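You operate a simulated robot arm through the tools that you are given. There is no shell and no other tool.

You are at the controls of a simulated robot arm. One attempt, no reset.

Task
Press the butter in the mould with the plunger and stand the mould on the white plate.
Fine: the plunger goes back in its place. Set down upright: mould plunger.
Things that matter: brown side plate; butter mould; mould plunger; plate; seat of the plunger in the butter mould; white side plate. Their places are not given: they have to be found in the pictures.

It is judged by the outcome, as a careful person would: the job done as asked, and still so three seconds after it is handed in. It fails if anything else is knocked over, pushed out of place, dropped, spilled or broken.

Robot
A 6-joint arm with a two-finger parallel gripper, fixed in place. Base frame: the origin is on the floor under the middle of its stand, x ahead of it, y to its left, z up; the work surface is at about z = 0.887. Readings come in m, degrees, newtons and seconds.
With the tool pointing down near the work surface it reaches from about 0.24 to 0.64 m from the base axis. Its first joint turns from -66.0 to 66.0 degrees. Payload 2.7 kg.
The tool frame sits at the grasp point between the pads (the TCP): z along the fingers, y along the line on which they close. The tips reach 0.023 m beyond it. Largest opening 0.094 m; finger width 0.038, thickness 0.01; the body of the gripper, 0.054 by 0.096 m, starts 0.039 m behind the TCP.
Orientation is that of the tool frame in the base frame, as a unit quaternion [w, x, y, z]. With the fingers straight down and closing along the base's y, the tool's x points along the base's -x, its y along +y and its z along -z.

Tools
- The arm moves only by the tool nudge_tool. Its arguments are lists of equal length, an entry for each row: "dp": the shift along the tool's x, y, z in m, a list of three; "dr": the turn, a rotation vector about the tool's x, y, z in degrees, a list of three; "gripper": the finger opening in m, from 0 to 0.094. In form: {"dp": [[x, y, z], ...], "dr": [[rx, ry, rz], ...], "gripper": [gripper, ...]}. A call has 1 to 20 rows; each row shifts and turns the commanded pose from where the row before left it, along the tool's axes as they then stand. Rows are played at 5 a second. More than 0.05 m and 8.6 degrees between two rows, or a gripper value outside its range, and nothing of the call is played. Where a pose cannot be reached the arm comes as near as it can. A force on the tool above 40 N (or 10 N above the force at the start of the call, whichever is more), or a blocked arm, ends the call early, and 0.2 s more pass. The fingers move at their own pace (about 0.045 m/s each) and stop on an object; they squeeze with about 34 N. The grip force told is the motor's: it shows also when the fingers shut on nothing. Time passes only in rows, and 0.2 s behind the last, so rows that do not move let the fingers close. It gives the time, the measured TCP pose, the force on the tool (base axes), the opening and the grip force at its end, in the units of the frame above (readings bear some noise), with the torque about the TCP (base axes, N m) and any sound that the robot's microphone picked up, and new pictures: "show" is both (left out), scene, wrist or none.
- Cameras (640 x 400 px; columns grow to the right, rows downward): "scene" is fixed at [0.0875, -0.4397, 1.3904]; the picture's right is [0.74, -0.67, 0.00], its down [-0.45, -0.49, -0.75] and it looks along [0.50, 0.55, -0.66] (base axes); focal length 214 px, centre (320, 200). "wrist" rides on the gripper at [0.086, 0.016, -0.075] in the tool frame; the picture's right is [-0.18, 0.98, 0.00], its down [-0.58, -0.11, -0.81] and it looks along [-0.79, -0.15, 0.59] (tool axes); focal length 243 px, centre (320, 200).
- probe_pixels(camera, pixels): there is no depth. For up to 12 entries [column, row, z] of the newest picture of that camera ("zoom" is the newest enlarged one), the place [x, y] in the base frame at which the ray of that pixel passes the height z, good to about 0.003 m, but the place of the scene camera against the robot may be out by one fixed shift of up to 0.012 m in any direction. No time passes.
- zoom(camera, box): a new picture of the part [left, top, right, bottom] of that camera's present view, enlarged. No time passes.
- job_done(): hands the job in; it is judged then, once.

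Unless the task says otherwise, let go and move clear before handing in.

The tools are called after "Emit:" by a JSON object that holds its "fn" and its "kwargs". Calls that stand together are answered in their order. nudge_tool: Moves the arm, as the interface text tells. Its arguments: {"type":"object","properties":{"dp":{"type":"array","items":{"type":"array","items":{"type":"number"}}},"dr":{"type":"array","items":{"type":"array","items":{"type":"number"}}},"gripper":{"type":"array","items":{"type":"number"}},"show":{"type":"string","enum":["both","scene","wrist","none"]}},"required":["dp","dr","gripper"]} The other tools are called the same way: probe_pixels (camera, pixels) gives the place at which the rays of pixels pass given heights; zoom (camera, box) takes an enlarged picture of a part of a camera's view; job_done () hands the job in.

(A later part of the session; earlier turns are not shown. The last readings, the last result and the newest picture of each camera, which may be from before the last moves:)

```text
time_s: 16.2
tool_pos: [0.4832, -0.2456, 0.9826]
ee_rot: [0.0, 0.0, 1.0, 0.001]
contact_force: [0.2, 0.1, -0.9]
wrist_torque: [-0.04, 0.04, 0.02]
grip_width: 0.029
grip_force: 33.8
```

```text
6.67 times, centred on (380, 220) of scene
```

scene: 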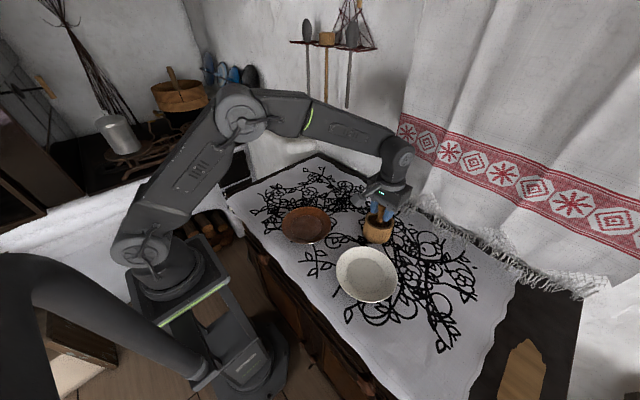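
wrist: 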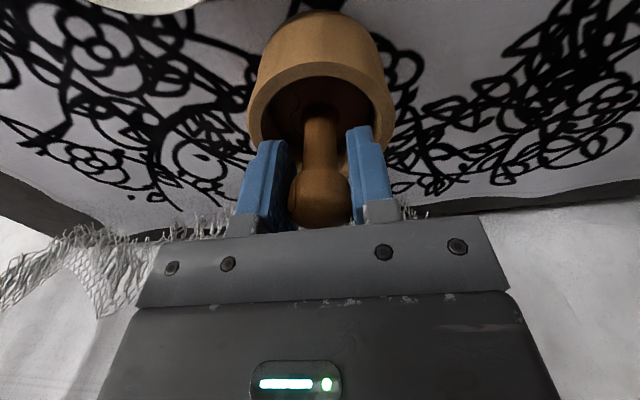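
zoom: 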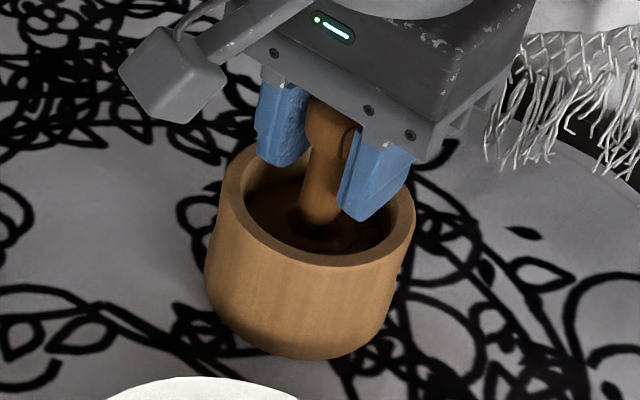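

There is still no clear reaction at TCP z 0.983, and the fingertips are only about 1 cm above the rim. I'll go 6 mm further, stopping before the fingers reach the rim, and read the force.

Emit:
{"fn": "nudge_tool", "kwargs": {"dp": [[0, 0.0004, 0.002], [0, 0, 0.002], [0, 0, 0.001], [0, 0, 0]], "dr": [[0, 0, 0], [0, 0, 0], [0, 0, 0], [0, 0, 0]], "gripper": [0.01, 0.01, 0.01, 0.01], "show": "wrist"}}

Emit:
{"fn": "zoom", "kwargs": {"camera": "wrist", "box": [200, 20, 440, 240]}}

Emit:
{"fn": "zoom", "kwargs": {"camera": "scene", "box": [350, 190, 410, 250]}}

```text
time_s: 17.2
tool_pos: [0.4837, -0.2434, 0.9785]
ee_rot: [0.001, 0.0, 1.0, -0.001]
contact_force: [-2.2, 2.0, 13.1]
wrist_torque: [0.26, 0.27, 0.04]
grip_width: 0.0289
grip_force: 33.4
```

wrist: 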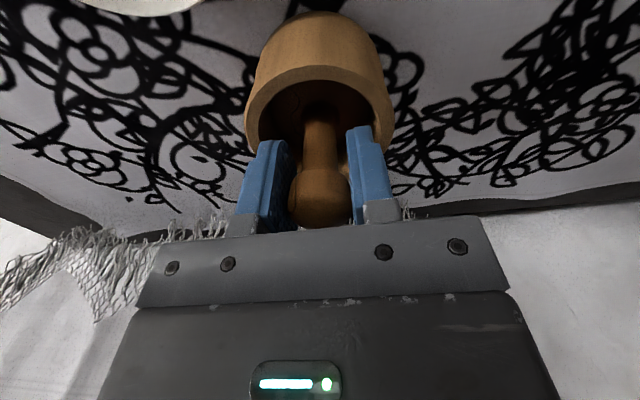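

```text
1.82 times, centred on (320, 130) of wrist
```

zoom: 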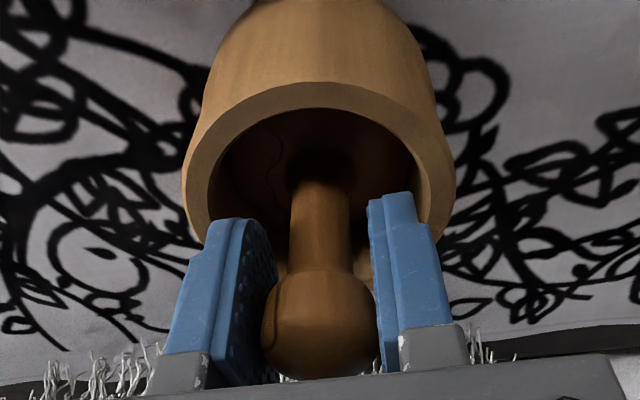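

```text
6.67 times, centred on (380, 220) of scene
```

zoom: 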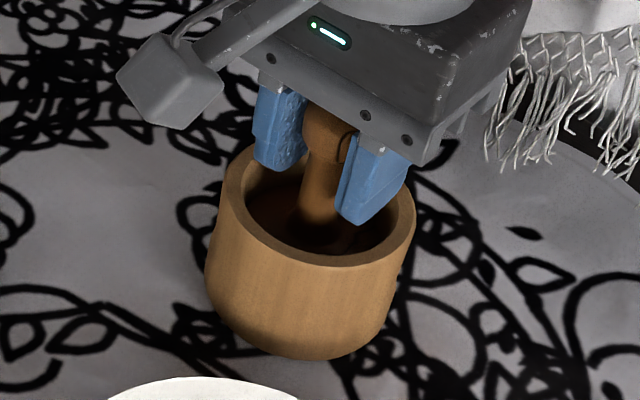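

The force has risen to 13 N upward, so the disc is now on the butter and the knob hasn't moved in the fingers. I'll press a little further in 1 mm steps.

Emit:
{"fn": "nudge_tool", "kwargs": {"dp": [[0, 0, 0.001], [0, 0, 0], [0, 0, 0]], "dr": [[0, 0, 0], [0, 0, 0], [0, 0, 0]], "gripper": [0.01, 0.01, 0.01], "show": "wrist"}}

Emit:
{"fn": "zoom", "kwargs": {"camera": "wrist", "box": [200, 20, 440, 240]}}

```text
time_s: 18.0
tool_pos: [0.4851, -0.2455, 0.9786]
ee_rot: [0.003, 0.0, 1.0, -0.001]
contact_force: [-1.5, 2.6, 28.2]
wrist_torque: [0.32, 0.19, 0.02]
grip_width: 0.0291
grip_force: 34.4
```

wrist: 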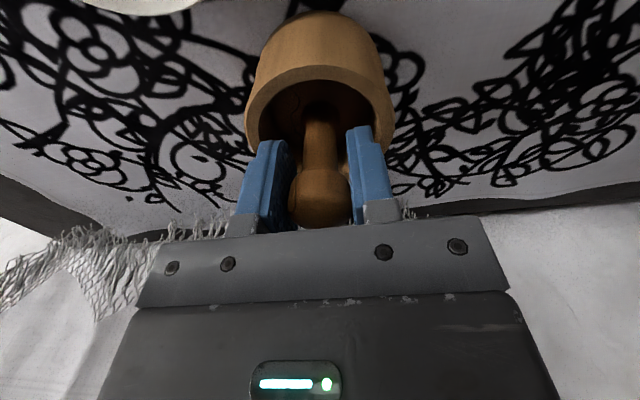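

```text
1.82 times, centred on (320, 130) of wrist
```

zoom: 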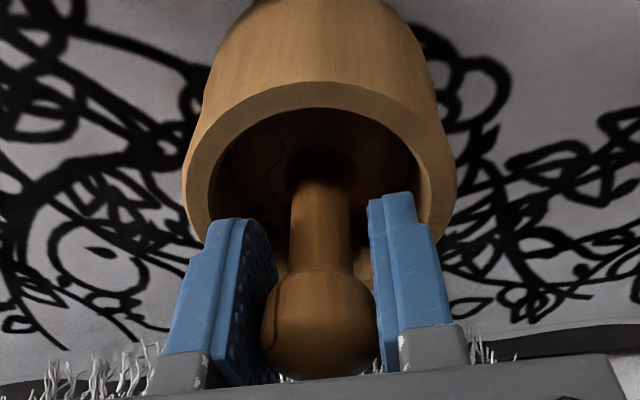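

The force is 28 N and the depth no longer changes, so the plunger is firmly seated. I'll zoom in to make sure it's the disc on the butter and not a fingertip on the rim.

Emit:
{"fn": "zoom", "kwargs": {"camera": "scene", "box": [362, 195, 402, 235]}}

Emit:
{"fn": "zoom", "kwargs": {"camera": "wrist", "box": [230, 50, 400, 180]}}

```text
10.00 times, centred on (382, 215) of scene
```

zoom: 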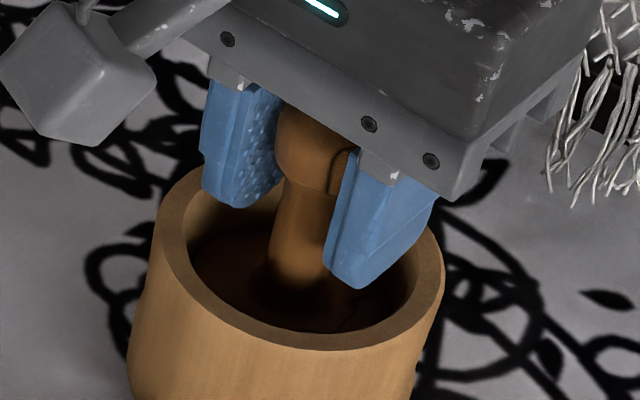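

```text
3.08 times, centred on (315, 115) of wrist
```

zoom: 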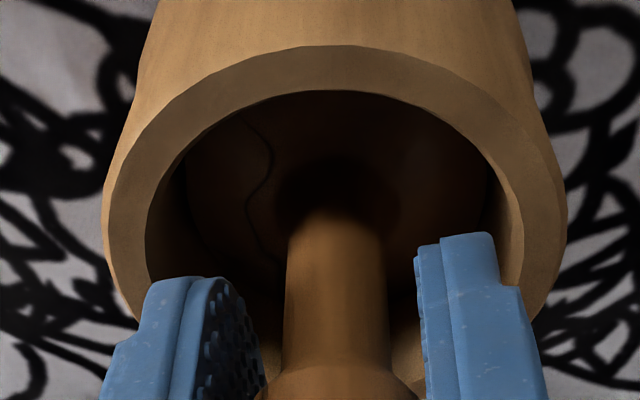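

The zooms show the fingertips hanging free inside the opening (right tip at (360,288) in the scene zoom), so the load is on the disc. I'll press slightly harder and hold for a moment.

Emit:
{"fn": "nudge_tool", "kwargs": {"dp": [[0, 0, 0.0004], [0, 0, 0], [0, 0, 0], [0, 0, 0], [0, 0, 0]], "dr": [[0, 0, 0], [0, 0, 0], [0, 0, 0], [0, 0, 0], [0, 0, 0]], "gripper": [0.01, 0.01, 0.01, 0.01, 0.01], "show": "none"}}

```text
time_s: 19.2
tool_pos: [0.484, -0.2437, 0.9782]
ee_rot: [0.004, 0.0, 1.0, -0.001]
contact_force: [1.6, 0.2, 26.9]
wrist_torque: [0.23, 0.05, 0.0]
grip_width: 0.0289
grip_force: 34.2
```

The force holds steady at 27 N. I'll add a touch more and hold again.

Emit:
{"fn": "nudge_tool", "kwargs": {"dp": [[0, 0, 0.0006], [0, 0, 0], [0, 0, 0], [0, 0, 0]], "dr": [[0, 0, 0], [0, 0, 0], [0, 0, 0], [0, 0, 0]], "gripper": [0.01, 0.01, 0.01, 0.01], "show": "both"}}

Emit:
{"fn": "zoom", "kwargs": {"camera": "wrist", "box": [200, 20, 440, 240]}}

Emit:
{"fn": "zoom", "kwargs": {"camera": "scene", "box": [362, 195, 402, 235]}}

```text
time_s: 20.2
tool_pos: [0.484, -0.2439, 0.9784]
ee_rot: [0.004, -0.001, 1.0, -0.002]
contact_force: [-1.0, 1.9, 32.4]
wrist_torque: [0.28, 0.16, 0.05]
grip_width: 0.0291
grip_force: 34.0
```

scene: 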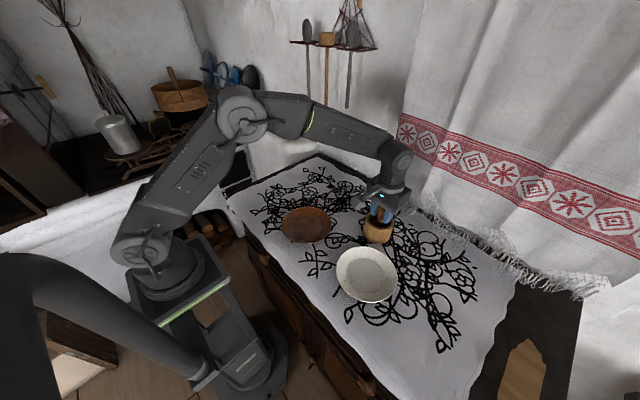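
wrist: 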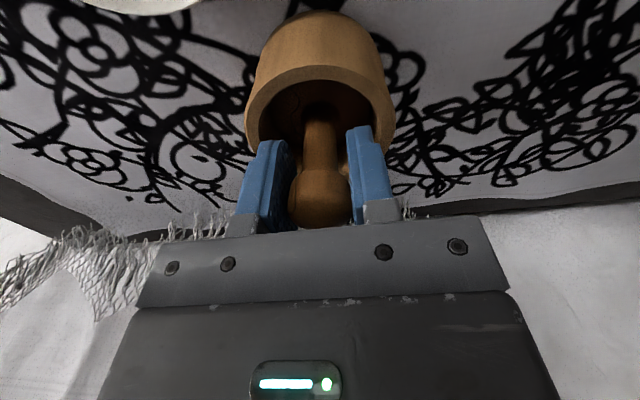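

```text
1.82 times, centred on (320, 130) of wrist
```

zoom: 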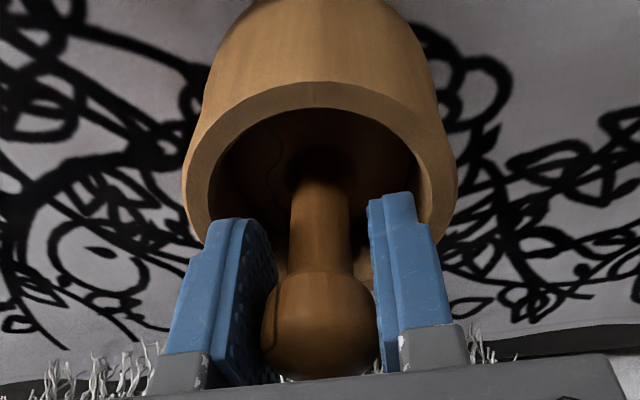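

```text
10.00 times, centred on (382, 215) of scene
```

zoom: 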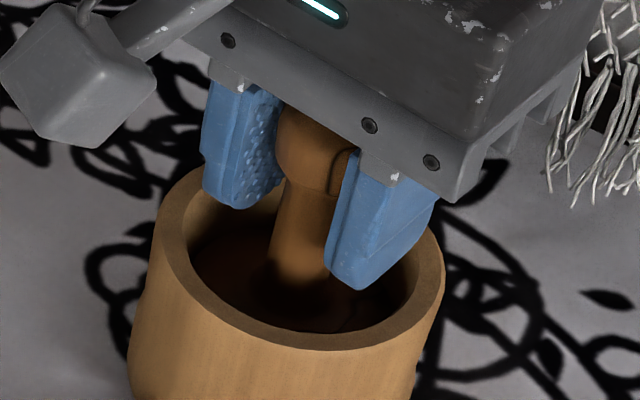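

The plunger is pressed firmly at 32 N with the depth unchanged. I'll lift it straight up out of the mould slowly, checking that the mould stays put.

Emit:
{"fn": "nudge_tool", "kwargs": {"dp": [[0, 0, -0.003], [0, 0, -0.003], [0, 0, -0.005], [0, 0, -0.006], [0, 0, -0.006], [0, 0, 0]], "dr": [[0, 0, 0], [0, 0, 0], [0, 0, 0], [0, 0, 0], [0, 0, 0], [0, 0, 0]], "gripper": [0.01, 0.01, 0.01, 0.01, 0.01, 0.01], "show": "both"}}

Emit:
{"fn": "zoom", "kwargs": {"camera": "wrist", "box": [220, 0, 420, 125]}}

Emit:
{"fn": "zoom", "kwargs": {"camera": "scene", "box": [350, 190, 410, 250]}}

```text
time_s: 21.6
tool_pos: [0.4826, -0.2432, 1.0]
ee_rot: [-0.001, 0.0, 1.0, 0.0]
contact_force: [-0.1, 0.1, -0.4]
wrist_torque: [0.0, -0.04, 0.01]
grip_width: 0.0288
grip_force: 34.6
```

scene: 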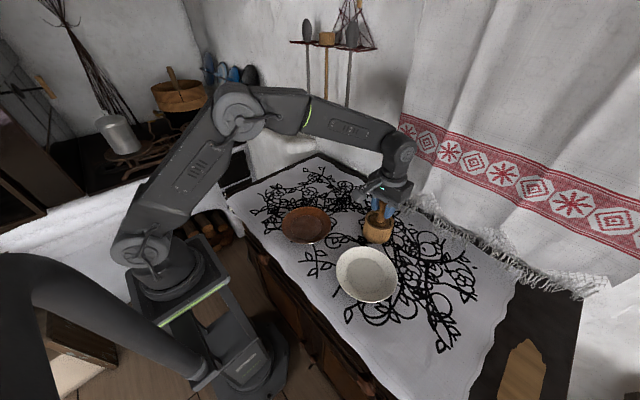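
wrist: 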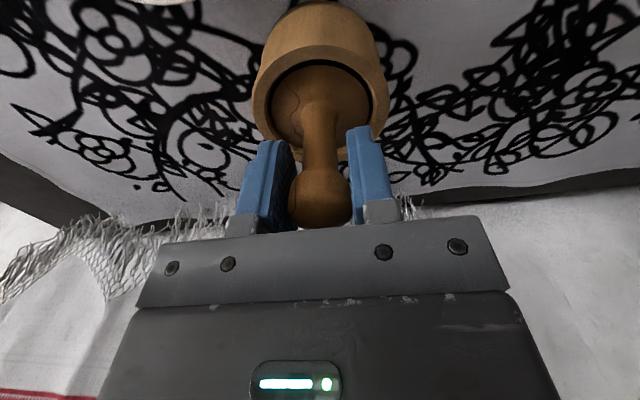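

```text
3.20 times, centred on (320, 62) of wrist
```

zoom: 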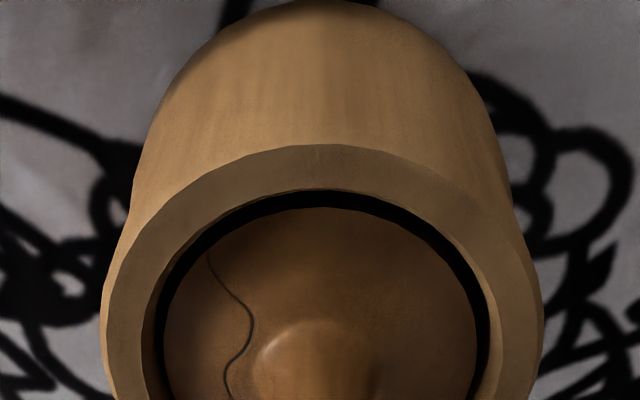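

```text
6.67 times, centred on (380, 220) of scene
```

zoom: 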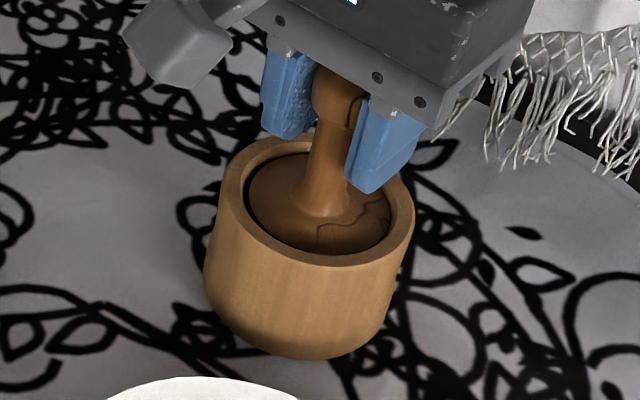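

The plunger is coming out cleanly and the mould has stayed in place, with an even gap still showing. I'll continue straight up until it is well clear of the rim.

Emit:
{"fn": "nudge_tool", "kwargs": {"dp": [[0, 0, -0.01], [0, 0, -0.015], [0, 0, -0.02], [0, 0, -0.02], [0, 0, -0.01], [0, 0, 0]], "dr": [[0, 0, 0], [0, 0, 0], [0, 0, 0], [0, 0, 0], [0, 0, 0], [0, 0, 0]], "gripper": [0.01, 0.01, 0.01, 0.01, 0.01, 0.01], "show": "both"}}

Emit:
{"fn": "zoom", "kwargs": {"camera": "wrist", "box": [220, 0, 420, 125]}}

Emit:
{"fn": "zoom", "kwargs": {"camera": "scene", "box": [340, 180, 420, 250]}}

```text
time_s: 23.0
tool_pos: [0.4842, -0.2447, 1.0741]
ee_rot: [0.001, 0.0, 1.0, 0.0]
contact_force: [0.6, -0.3, -1.0]
wrist_torque: [0.01, 0.01, -0.03]
grip_width: 0.0288
grip_force: 34.4
```

scene: 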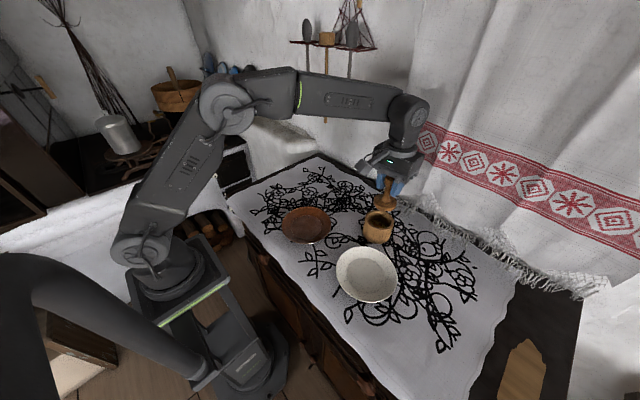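
wrist: 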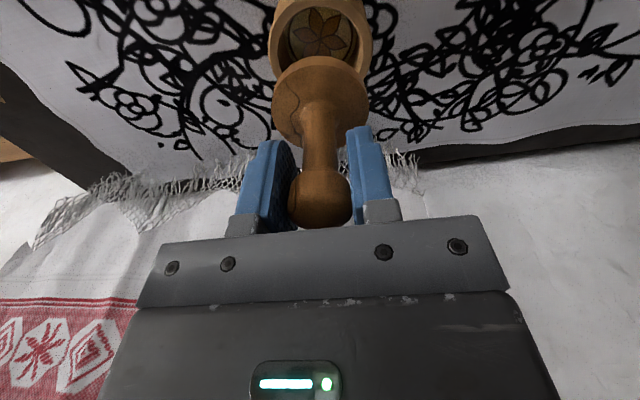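

```text
3.20 times, centred on (320, 62) of wrist
```

zoom: 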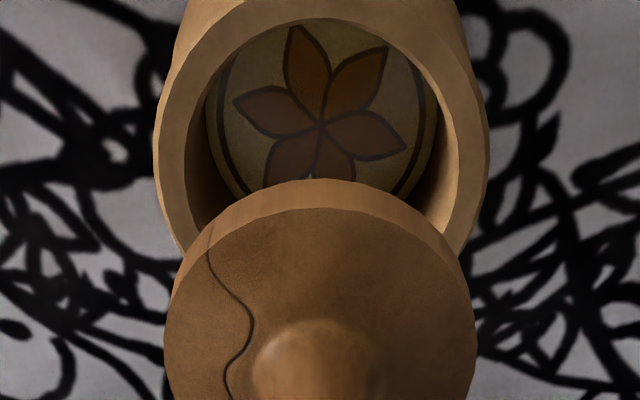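

```text
5.71 times, centred on (380, 215) of scene
```

zoom: 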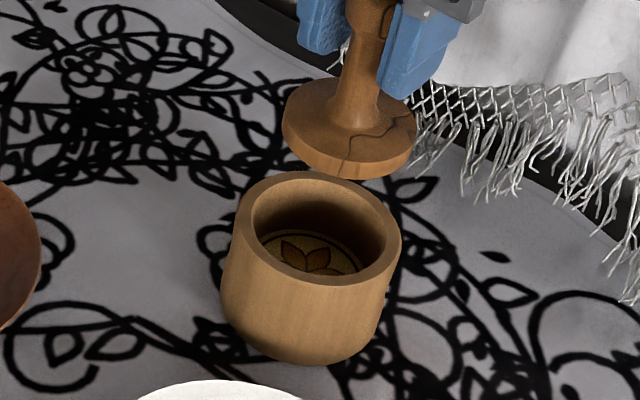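

The butter now shows a flower imprint (wrist zoom around (320,120)), so the pressing worked. I'll carry the plunger back over its original spot at height.

Emit:
{"fn": "nudge_tool", "kwargs": {"dp": [[-0.0029, 0.0278, 0], [-0.0029, 0.0278, 0], [-0.0029, 0.0278, 0], [-0.0029, 0.0278, 0], [-0.0028, 0.0277, 0], [0, 0, 0]], "dr": [[0, 0, 0], [0, 0, 0], [0, 0, 0], [0, 0, 0], [0, 0, 0], [0, 0, 0]], "gripper": [0.01, 0.01, 0.01, 0.01, 0.01, 0.01], "show": "both"}}

```text
time_s: 24.4
tool_pos: [0.4974, -0.104, 1.0731]
ee_rot: [0.001, 0.0, 1.0, 0.0]
contact_force: [0.0, -0.1, -0.7]
wrist_torque: [-0.02, -0.01, -0.03]
grip_width: 0.0288
grip_force: 34.6
```

scene: 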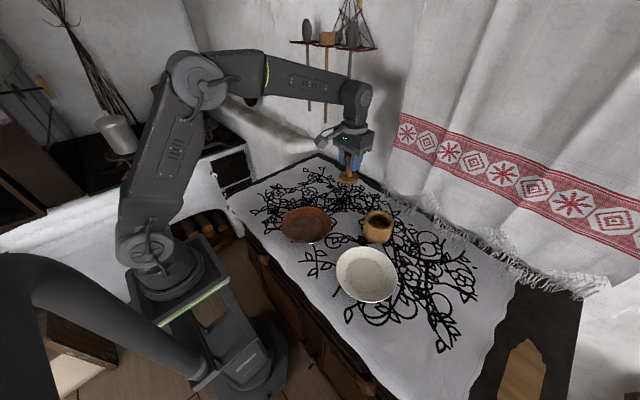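
wrist: 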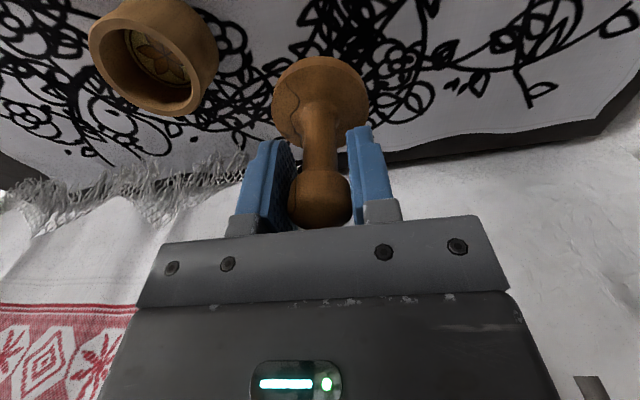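

The plunger is back over its spot and hanging upright. I'll go down to about 1 cm above the cloth first.

Emit:
{"fn": "nudge_tool", "kwargs": {"dp": [[0, -0.0005, 0.02], [0, 0, 0.025], [0, 0, 0.025], [0, 0, 0.02], [0, 0, 0.012], [0, 0, 0.006], [0, 0, 0]], "dr": [[0, 0, 0], [0, 0, 0], [0, 0, 0], [0, 0, 0], [0, 0, 0], [0, 0, 0], [0, 0, 0]], "gripper": [0.01, 0.01, 0.01, 0.01, 0.01, 0.01, 0.01], "show": "both"}}

Emit:
{"fn": "zoom", "kwargs": {"camera": "scene", "box": [300, 150, 420, 250]}}

```text
time_s: 26.0
tool_pos: [0.498, -0.105, 0.9652]
ee_rot: [0.0, 0.0, 1.0, 0.0]
contact_force: [0.5, -0.6, -0.2]
wrist_torque: [-0.01, 0.01, -0.03]
grip_width: 0.0288
grip_force: 33.8
```

scene: 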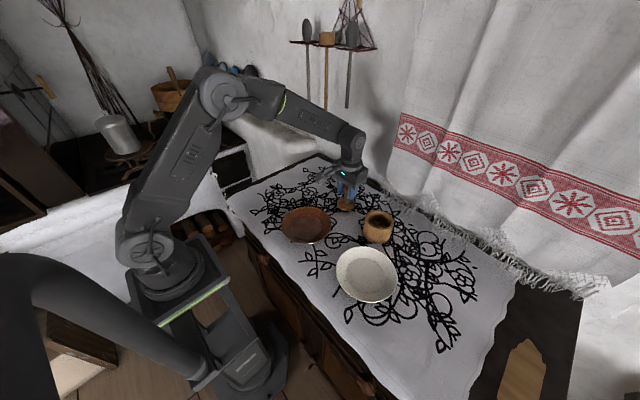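
wrist: 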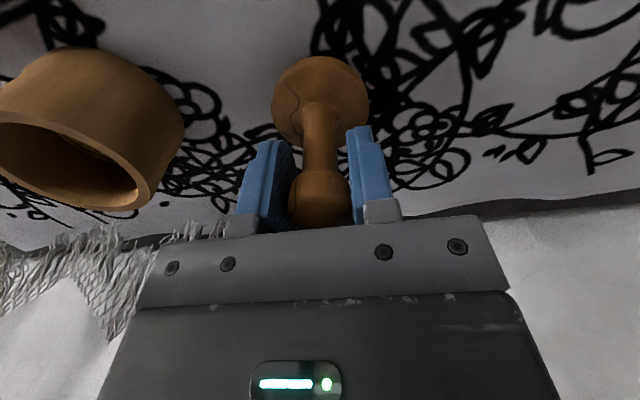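

```text
4.00 times, centred on (360, 200) of scene
```

zoom: 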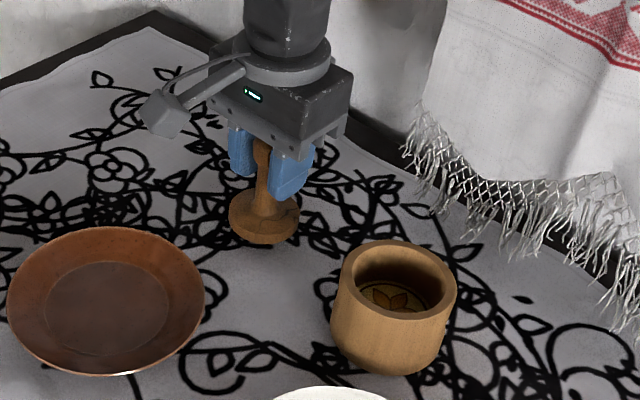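

The disc is about 1.2 cm above the cloth. I'll lower it gently until it touches.

Emit:
{"fn": "nudge_tool", "kwargs": {"dp": [[0, 0, 0.004], [0, 0, 0.003], [0, 0, 0.002], [0, 0, 0.001], [0, 0, 0]], "dr": [[0, 0, 0], [0, 0, 0], [0, 0, 0], [0, 0, 0], [0, 0, 0]], "gripper": [0.01, 0.01, 0.01, 0.01, 0.01], "show": "none"}}

```text
time_s: 27.2
tool_pos: [0.4982, -0.1062, 0.9558]
ee_rot: [0.0, -0.001, 1.0, 0.0]
contact_force: [-0.1, 0.8, -0.6]
wrist_torque: [-0.01, -0.01, -0.02]
grip_width: 0.0287
grip_force: 33.9
```

Emit:
{"fn": "nudge_tool", "kwargs": {"dp": [[0, 0, 0.001], [0, 0, 0.001], [0, 0, 0]], "dr": [[0, 0, 0], [0, 0, 0], [0, 0, 0]], "gripper": [0.01, 0.01, 0.01], "show": "none"}}

```text
time_s: 28.0
tool_pos: [0.4967, -0.1066, 0.9546]
ee_rot: [0.0, 0.0, 1.0, 0.0]
contact_force: [0.0, 0.2, -1.6]
wrist_torque: [-0.01, -0.04, 0.0]
grip_width: 0.0289
grip_force: 34.0
```

The reading still shows the plunger's hanging weight (-1.6 N) with no contact. I'll lower another 1 to 2 mm.

Emit:
{"fn": "nudge_tool", "kwargs": {"dp": [[0, 0, 0.0007], [0, 0, 0.0007], [0, 0, 0]], "dr": [[0, 0, 0], [0, 0, 0], [0, 0, 0]], "gripper": [0.01, 0.01, 0.01], "show": "both"}}

Emit:
{"fn": "zoom", "kwargs": {"camera": "scene", "box": [320, 180, 370, 220]}}

```text
time_s: 28.8
tool_pos: [0.4975, -0.1062, 0.9543]
ee_rot: [0.001, 0.0, 1.0, -0.001]
contact_force: [-3.5, 1.5, 9.1]
wrist_torque: [0.22, 0.07, 0.09]
grip_width: 0.0291
grip_force: 34.1
```

scene: 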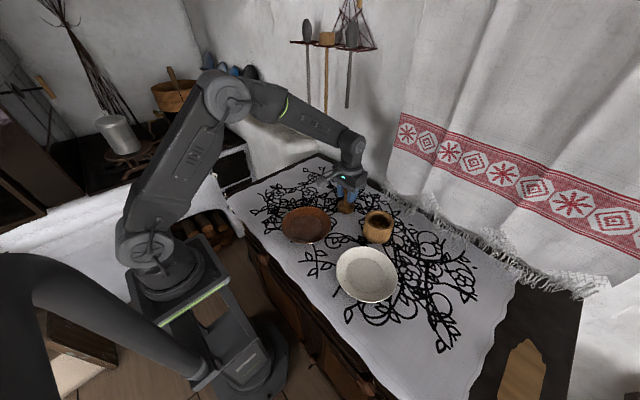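
wrist: 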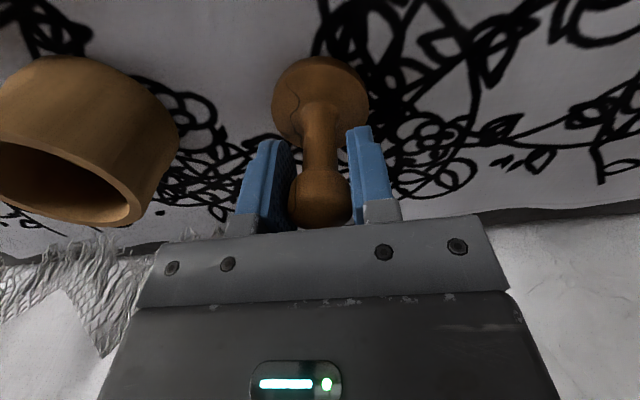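

```text
10.00 times, centred on (345, 200) of scene
```

zoom: 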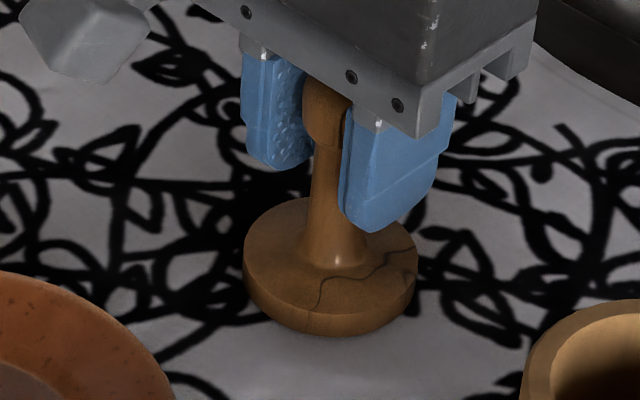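

The plunger is standing on the cloth with 9 N of contact. I'll ease the force off slightly, then open the fingers.

Emit:
{"fn": "nudge_tool", "kwargs": {"dp": [[0, 0, -0.0005], [0, 0, 0], [0, 0, 0], [0, 0, 0], [0, 0, 0], [0, 0, 0], [0, 0, 0]], "dr": [[0, 0, 0], [0, 0, 0], [0, 0, 0], [0, 0, 0], [0, 0, 0], [0, 0, 0], [0, 0, 0]], "gripper": [0.01, 0.029, 0.035, 0.05, 0.065, 0.08, 0.08], "show": "both"}}

Emit:
{"fn": "zoom", "kwargs": {"camera": "scene", "box": [320, 180, 370, 220]}}

```text
time_s: 30.4
tool_pos: [0.498, -0.1062, 0.9538]
ee_rot: [0.0, 0.0, 1.0, 0.001]
contact_force: [0.7, -0.6, -0.1]
wrist_torque: [0.0, 0.01, 0.01]
grip_width: 0.0802
grip_force: 0.0
```

scene: 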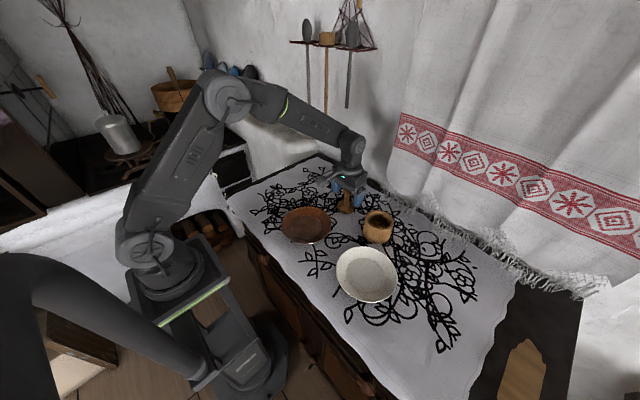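
wrist: 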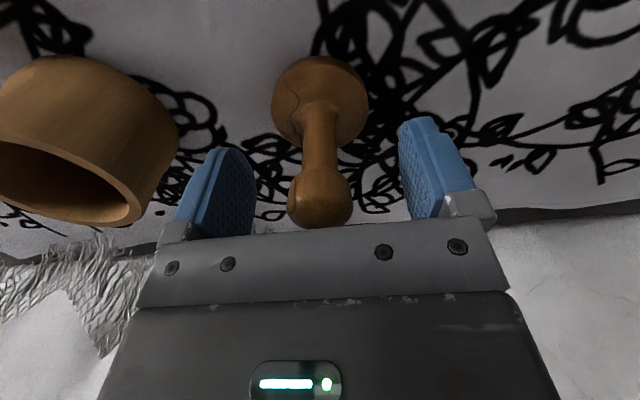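

```text
10.00 times, centred on (345, 200) of scene
```

zoom: 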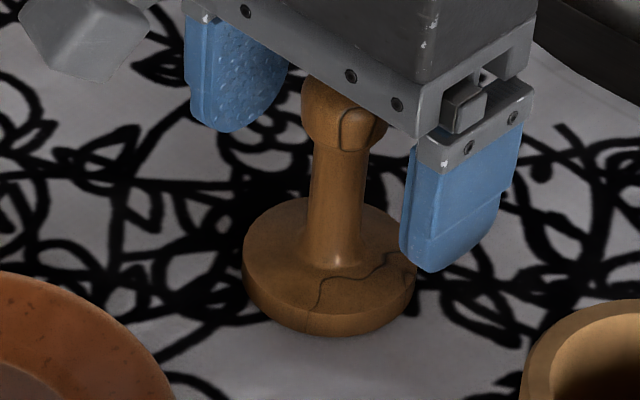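

The plunger stands upright and free in its original place. I'll raise the arm straight up and look at everything from above.

Emit:
{"fn": "nudge_tool", "kwargs": {"dp": [[0, 0, -0.01], [0, 0, -0.02], [0, 0, -0.025], [0, 0, -0.025], [0, 0, -0.025], [0, 0, -0.02], [0, 0, 0]], "dr": [[0, 0, 0], [0, 0, 0], [0, 0, 0], [0, 0, 0], [0, 0, 0], [0, 0, 0], [0, 0, 0]], "gripper": [0.085, 0.094, 0.094, 0.094, 0.094, 0.094, 0.094], "show": "both"}}

Emit:
{"fn": "zoom", "kwargs": {"camera": "scene", "box": [260, 160, 420, 310]}}

```text
time_s: 32.0
tool_pos: [0.4983, -0.1055, 1.0794]
ee_rot: [0.0, -0.001, 1.0, 0.0]
contact_force: [-0.4, 0.4, 0.1]
wrist_torque: [0.0, -0.01, -0.01]
grip_width: 0.0942
grip_force: 0.2
```

scene: 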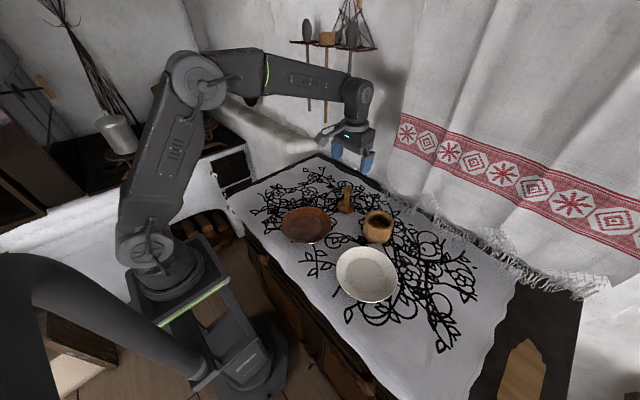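
wrist: 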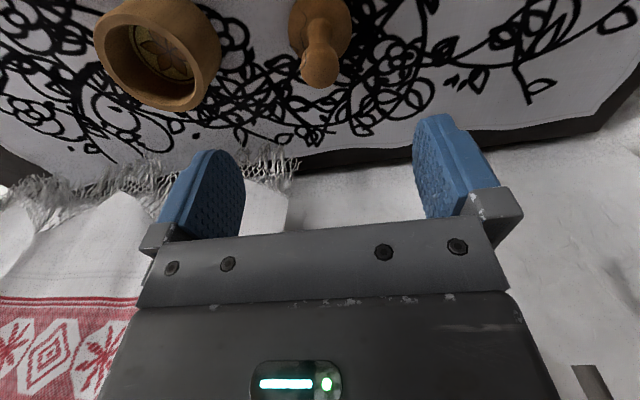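

```text
2.67 times, centred on (340, 235) of scene
```

zoom: 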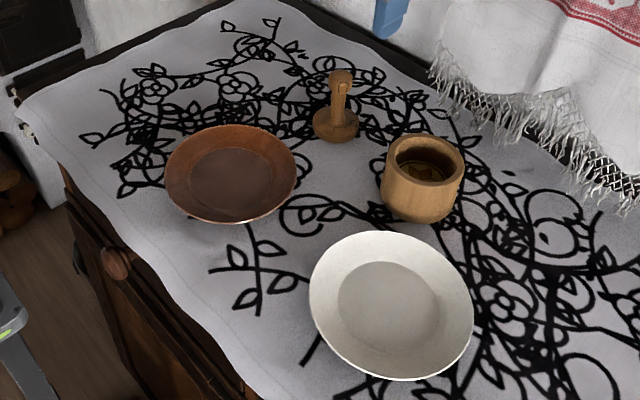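

The plunger is back at its starting pixel and the mould and plates haven't moved. Before gripping the mould I'll use the wrist camera to measure the white plate.

Emit:
{"fn": "nudge_tool", "kwargs": {"dp": [[0.0272, -0.0231, -0.003], [0.0272, -0.0231, -0.003], [0.0272, -0.0231, -0.003], [0.0272, -0.0231, -0.003], [0.0272, -0.0231, -0.003], [0.0272, -0.0231, -0.003], [0.0272, -0.0231, -0.003], [0.0272, -0.0231, -0.003], [0, 0, 0]], "dr": [[0, 0, 0], [0, 0, 0], [0, 0, 0], [0, 0, 0], [0, 0, 0], [0, 0, 0], [0, 0, 0], [0, 0, 0], [0, 0, 0]], "gripper": [0.094, 0.094, 0.094, 0.094, 0.094, 0.094, 0.094, 0.094, 0.094], "show": "wrist"}}

Emit:
{"fn": "zoom", "kwargs": {"camera": "wrist", "box": [220, 30, 420, 155]}}

```text
time_s: 34.0
tool_pos: [0.2786, -0.2909, 1.1008]
ee_rot: [0.0, 0.0, 1.0, -0.001]
contact_force: [-0.7, 0.1, 0.5]
wrist_torque: [0.01, 0.02, -0.02]
grip_width: 0.0942
grip_force: 0.0
```

wrist: 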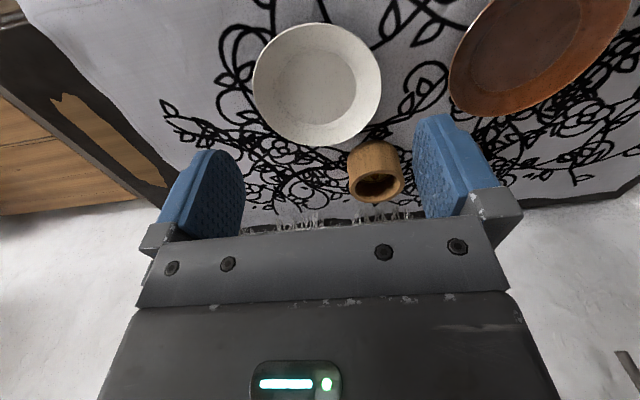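

```text
3.20 times, centred on (320, 92) of wrist
```

zoom: 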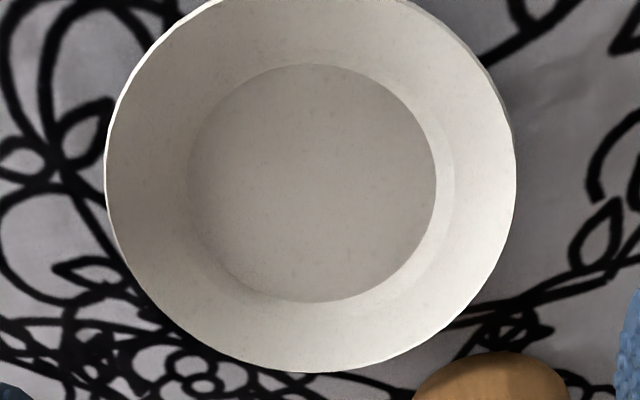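

The plate's flat floor has a radius of about 0.047 m and is centred at (0.350,-0.308), so the 0.08 m mould will fit on it. I'll move over the mould with the gripper fully open.

Emit:
{"fn": "nudge_tool", "kwargs": {"dp": [[-0.0342, 0.0078, 0.008], [-0.0342, 0.0078, 0.008], [-0.0342, 0.0078, 0.008], [-0.0342, 0.0078, 0.008], [-0.0342, 0.0078, 0.008], [-0.0342, 0.0078, 0.008], [0, 0, 0]], "dr": [[0, 0, 0], [0, 0, 0], [0, 0, 0], [0, 0, 0], [0, 0, 0], [0, 0, 0], [0, 0, 0]], "gripper": [0.094, 0.094, 0.094, 0.094, 0.094, 0.094, 0.094], "show": "both"}}

Emit:
{"fn": "zoom", "kwargs": {"camera": "wrist", "box": [160, 0, 480, 200]}}

```text
time_s: 35.6
tool_pos: [0.486, -0.2454, 1.0554]
ee_rot: [0.0, 0.0, 1.0, 0.0]
contact_force: [0.4, 1.2, 0.7]
wrist_torque: [0.02, 0.04, 0.03]
grip_width: 0.094
grip_force: 0.0
```

scene: 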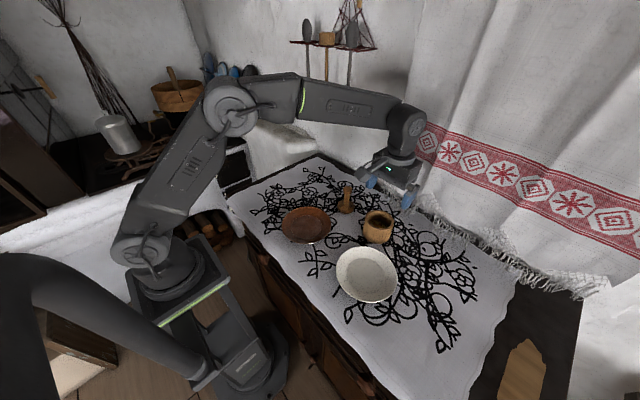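
wrist: 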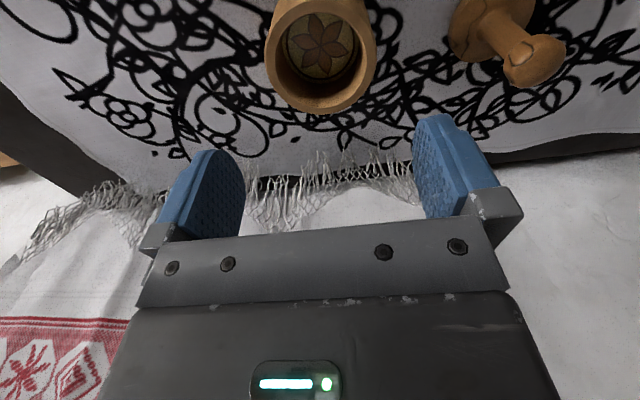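

```text
2.00 times, centred on (320, 100) of wrist
```

zoom: 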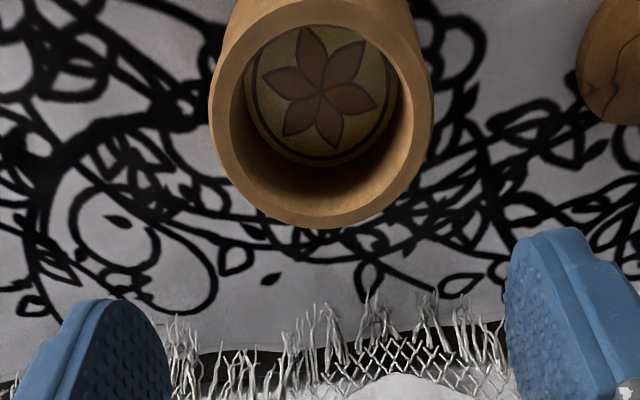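

The mould rim is centred at column 320 between the fingers, with only a 2 mm x correction needed. I'll lower to just above the rim and check the clearance on both sides.

Emit:
{"fn": "nudge_tool", "kwargs": {"dp": [[0.002, 0.0005, 0.02], [0, 0, 0.02], [0, 0, 0.02], [0, 0, 0.015], [0, 0, 0]], "dr": [[0, 0, 0], [0, 0, 0], [0, 0, 0], [0, 0, 0], [0, 0, 0]], "gripper": [0.094, 0.094, 0.094, 0.094, 0.094], "show": "both"}}

Emit:
{"fn": "zoom", "kwargs": {"camera": "wrist", "box": [160, 0, 480, 200]}}

Emit:
{"fn": "zoom", "kwargs": {"camera": "scene", "box": [350, 190, 410, 250]}}

```text
time_s: 36.8
tool_pos: [0.4828, -0.2434, 0.9794]
ee_rot: [0.0, 0.0, 1.0, 0.0]
contact_force: [-0.3, -1.0, -0.7]
wrist_torque: [-0.02, -0.03, 0.01]
grip_width: 0.0943
grip_force: 0.0
```

scene: 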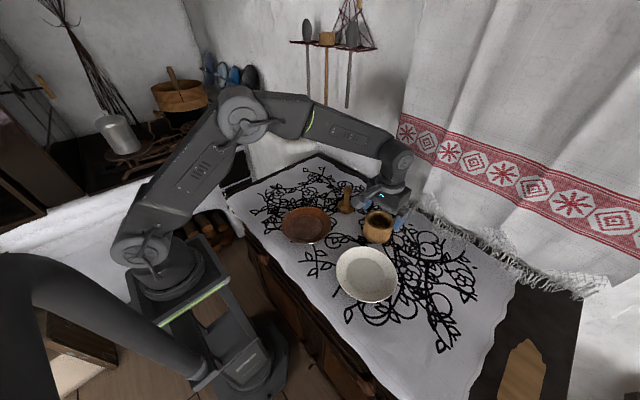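
wrist: 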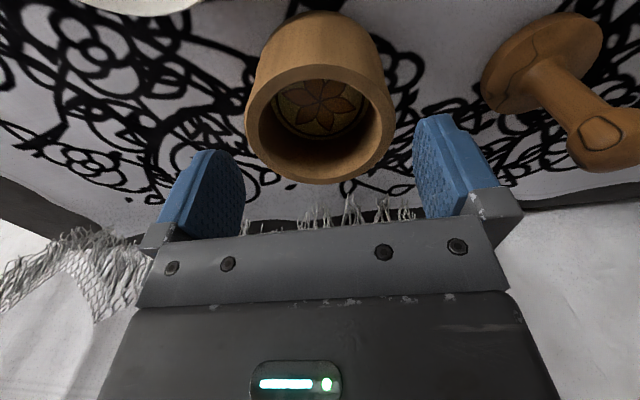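

```text
2.00 times, centred on (320, 100) of wrist
```

zoom: 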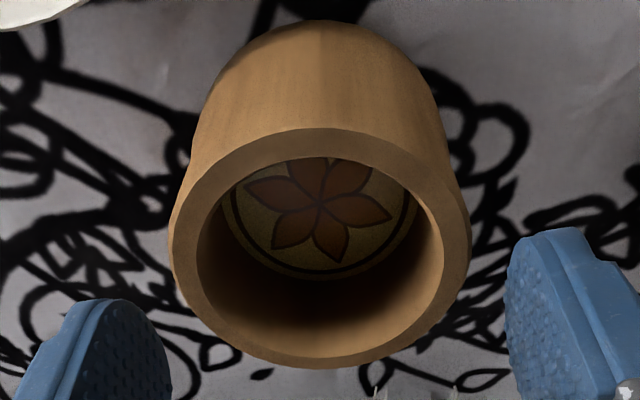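

```text
6.67 times, centred on (380, 220) of scene
```

zoom: 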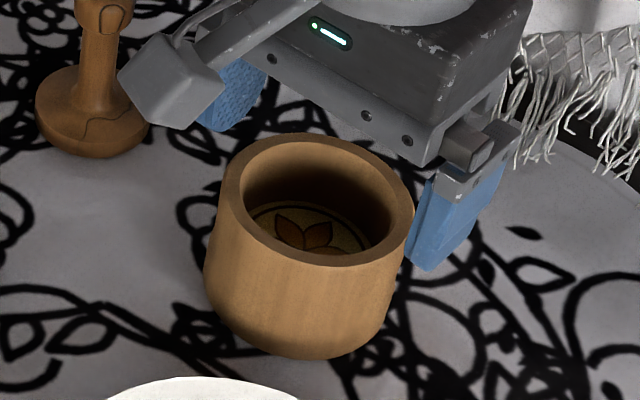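

The rim is centred at column 319.5 with equal clearance to both fingers. I'll lower around the mould to a TCP height of about 0.932, watching the force.

Emit:
{"fn": "nudge_tool", "kwargs": {"dp": [[0, -0.0002, 0.012], [0, 0, 0.013], [0, 0, 0.013], [0, 0, 0.009], [0, 0, 0]], "dr": [[0, 0, 0], [0, 0, 0], [0, 0, 0], [0, 0, 0], [0, 0, 0]], "gripper": [0.094, 0.094, 0.094, 0.094, 0.094], "show": "both"}}

Emit:
{"fn": "zoom", "kwargs": {"camera": "wrist", "box": [140, 60, 500, 260]}}

Emit:
{"fn": "zoom", "kwargs": {"camera": "scene", "box": [350, 190, 410, 250]}}

```text
time_s: 38.0
tool_pos: [0.4841, -0.2427, 0.9317]
ee_rot: [0.0, 0.0, 1.0, 0.0]
contact_force: [0.3, -0.2, 0.5]
wrist_torque: [-0.02, 0.02, 0.0]
grip_width: 0.094
grip_force: 0.1
```

scene: 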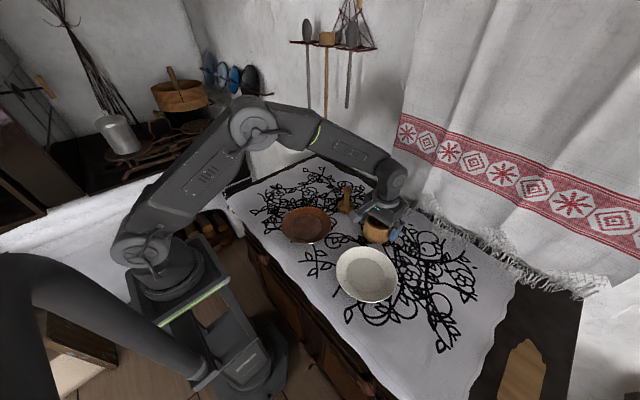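
wrist: 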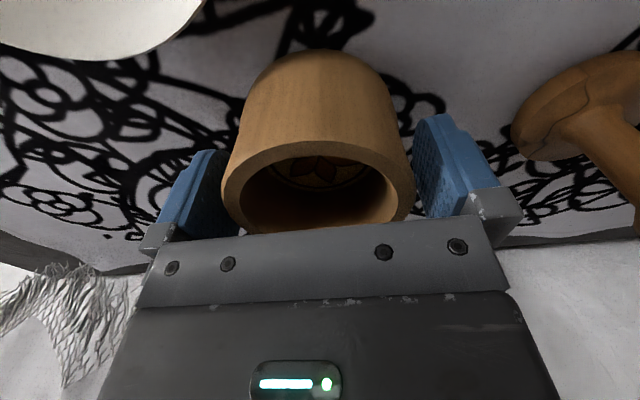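

```text
1.78 times, centred on (320, 160) of wrist
```

zoom: 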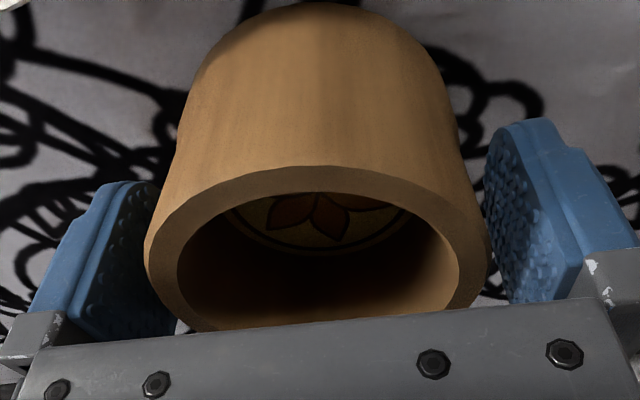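

```text
6.67 times, centred on (380, 220) of scene
```

zoom: 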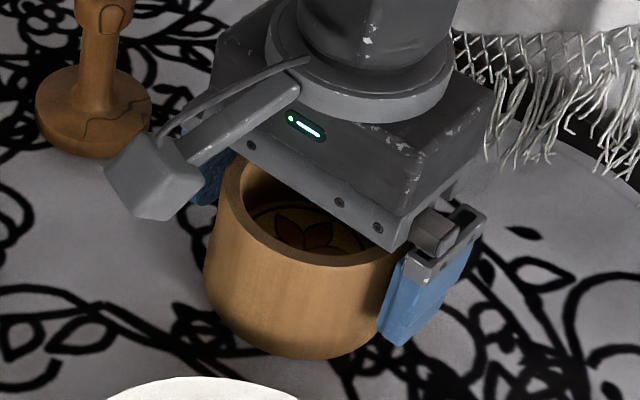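

The fingers straddle the mould evenly and nothing is touching. I'll close on it.

Emit:
{"fn": "nudge_tool", "kwargs": {"dp": [[0, -0.0004, 0], [0, 0, 0], [0, 0, 0], [0, 0, 0], [0, 0, 0], [0, 0, 0]], "dr": [[0, 0, 0], [0, 0, 0], [0, 0, 0], [0, 0, 0], [0, 0, 0], [0, 0, 0]], "gripper": [0.09, 0.086, 0.082, 0.078, 0.06, 0.06], "show": "wrist"}}

Emit:
{"fn": "zoom", "kwargs": {"camera": "wrist", "box": [140, 60, 500, 260]}}

```text
time_s: 39.4
tool_pos: [0.4832, -0.2449, 0.9324]
ee_rot: [0.0, -0.001, 1.0, -0.001]
contact_force: [-0.3, 1.4, 1.5]
wrist_torque: [0.02, 0.04, 0.0]
grip_width: 0.0823
grip_force: 33.7
```

wrist: 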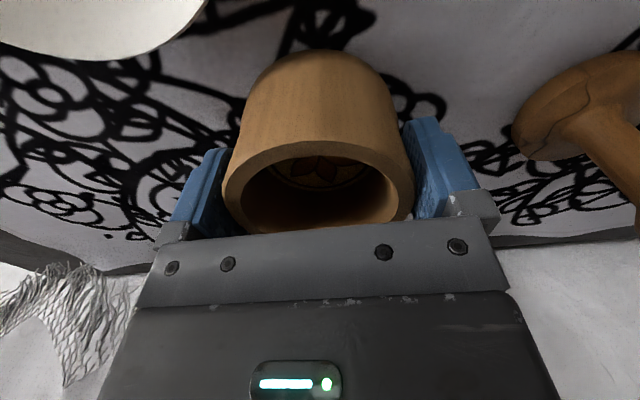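

```text
1.78 times, centred on (320, 160) of wrist
```

zoom: 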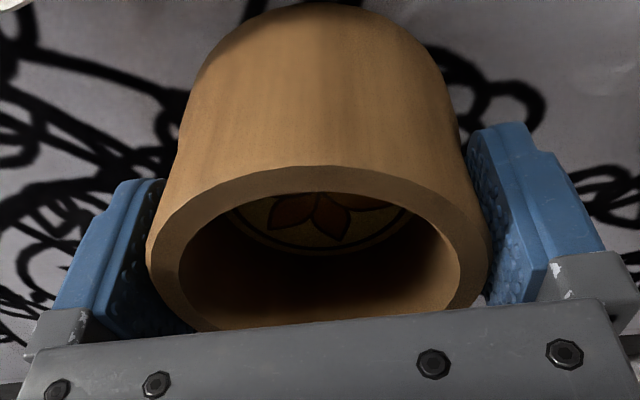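

The gripper holds the mould at 0.082 m and 34 N. I'll lift it slowly and check that it comes up level.

Emit:
{"fn": "nudge_tool", "kwargs": {"dp": [[0, 0, -0.005], [0, 0, -0.01], [0, 0, -0.015], [0, 0, -0.02], [0, 0, -0.02], [0, 0, -0.01], [0, 0, 0]], "dr": [[0, 0, 0], [0, 0, 0], [0, 0, 0], [0, 0, 0], [0, 0, 0], [0, 0, 0], [0, 0, 0]], "gripper": [0.06, 0.06, 0.06, 0.06, 0.06, 0.06, 0.06], "show": "both"}}

Emit:
{"fn": "zoom", "kwargs": {"camera": "scene", "box": [330, 160, 430, 250]}}

```text
time_s: 41.0
tool_pos: [0.4834, -0.2459, 1.0132]
ee_rot: [0.0, 0.0, 1.0, 0.0]
contact_force: [0.1, 0.4, -2.2]
wrist_torque: [0.0, 0.03, -0.01]
grip_width: 0.0823
grip_force: 34.3
```

scene: 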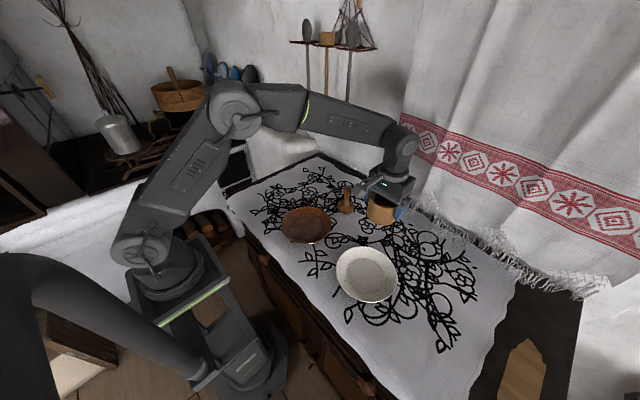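
wrist: 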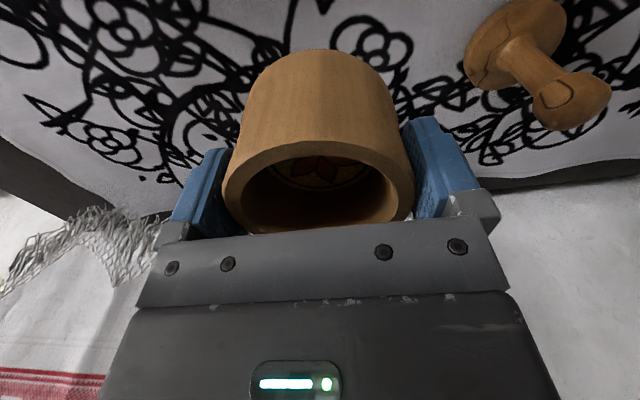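

```text
4.44 times, centred on (380, 205) of scene
```

zoom: 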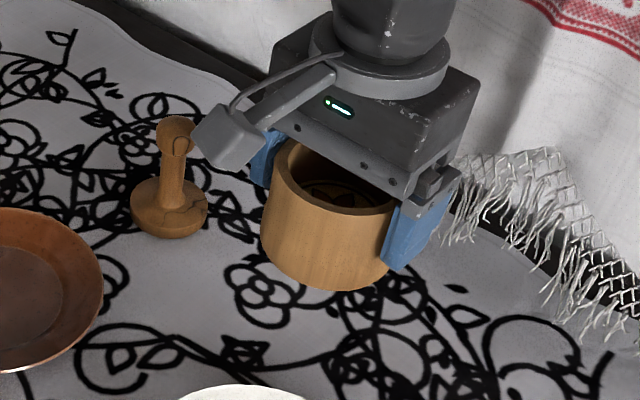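

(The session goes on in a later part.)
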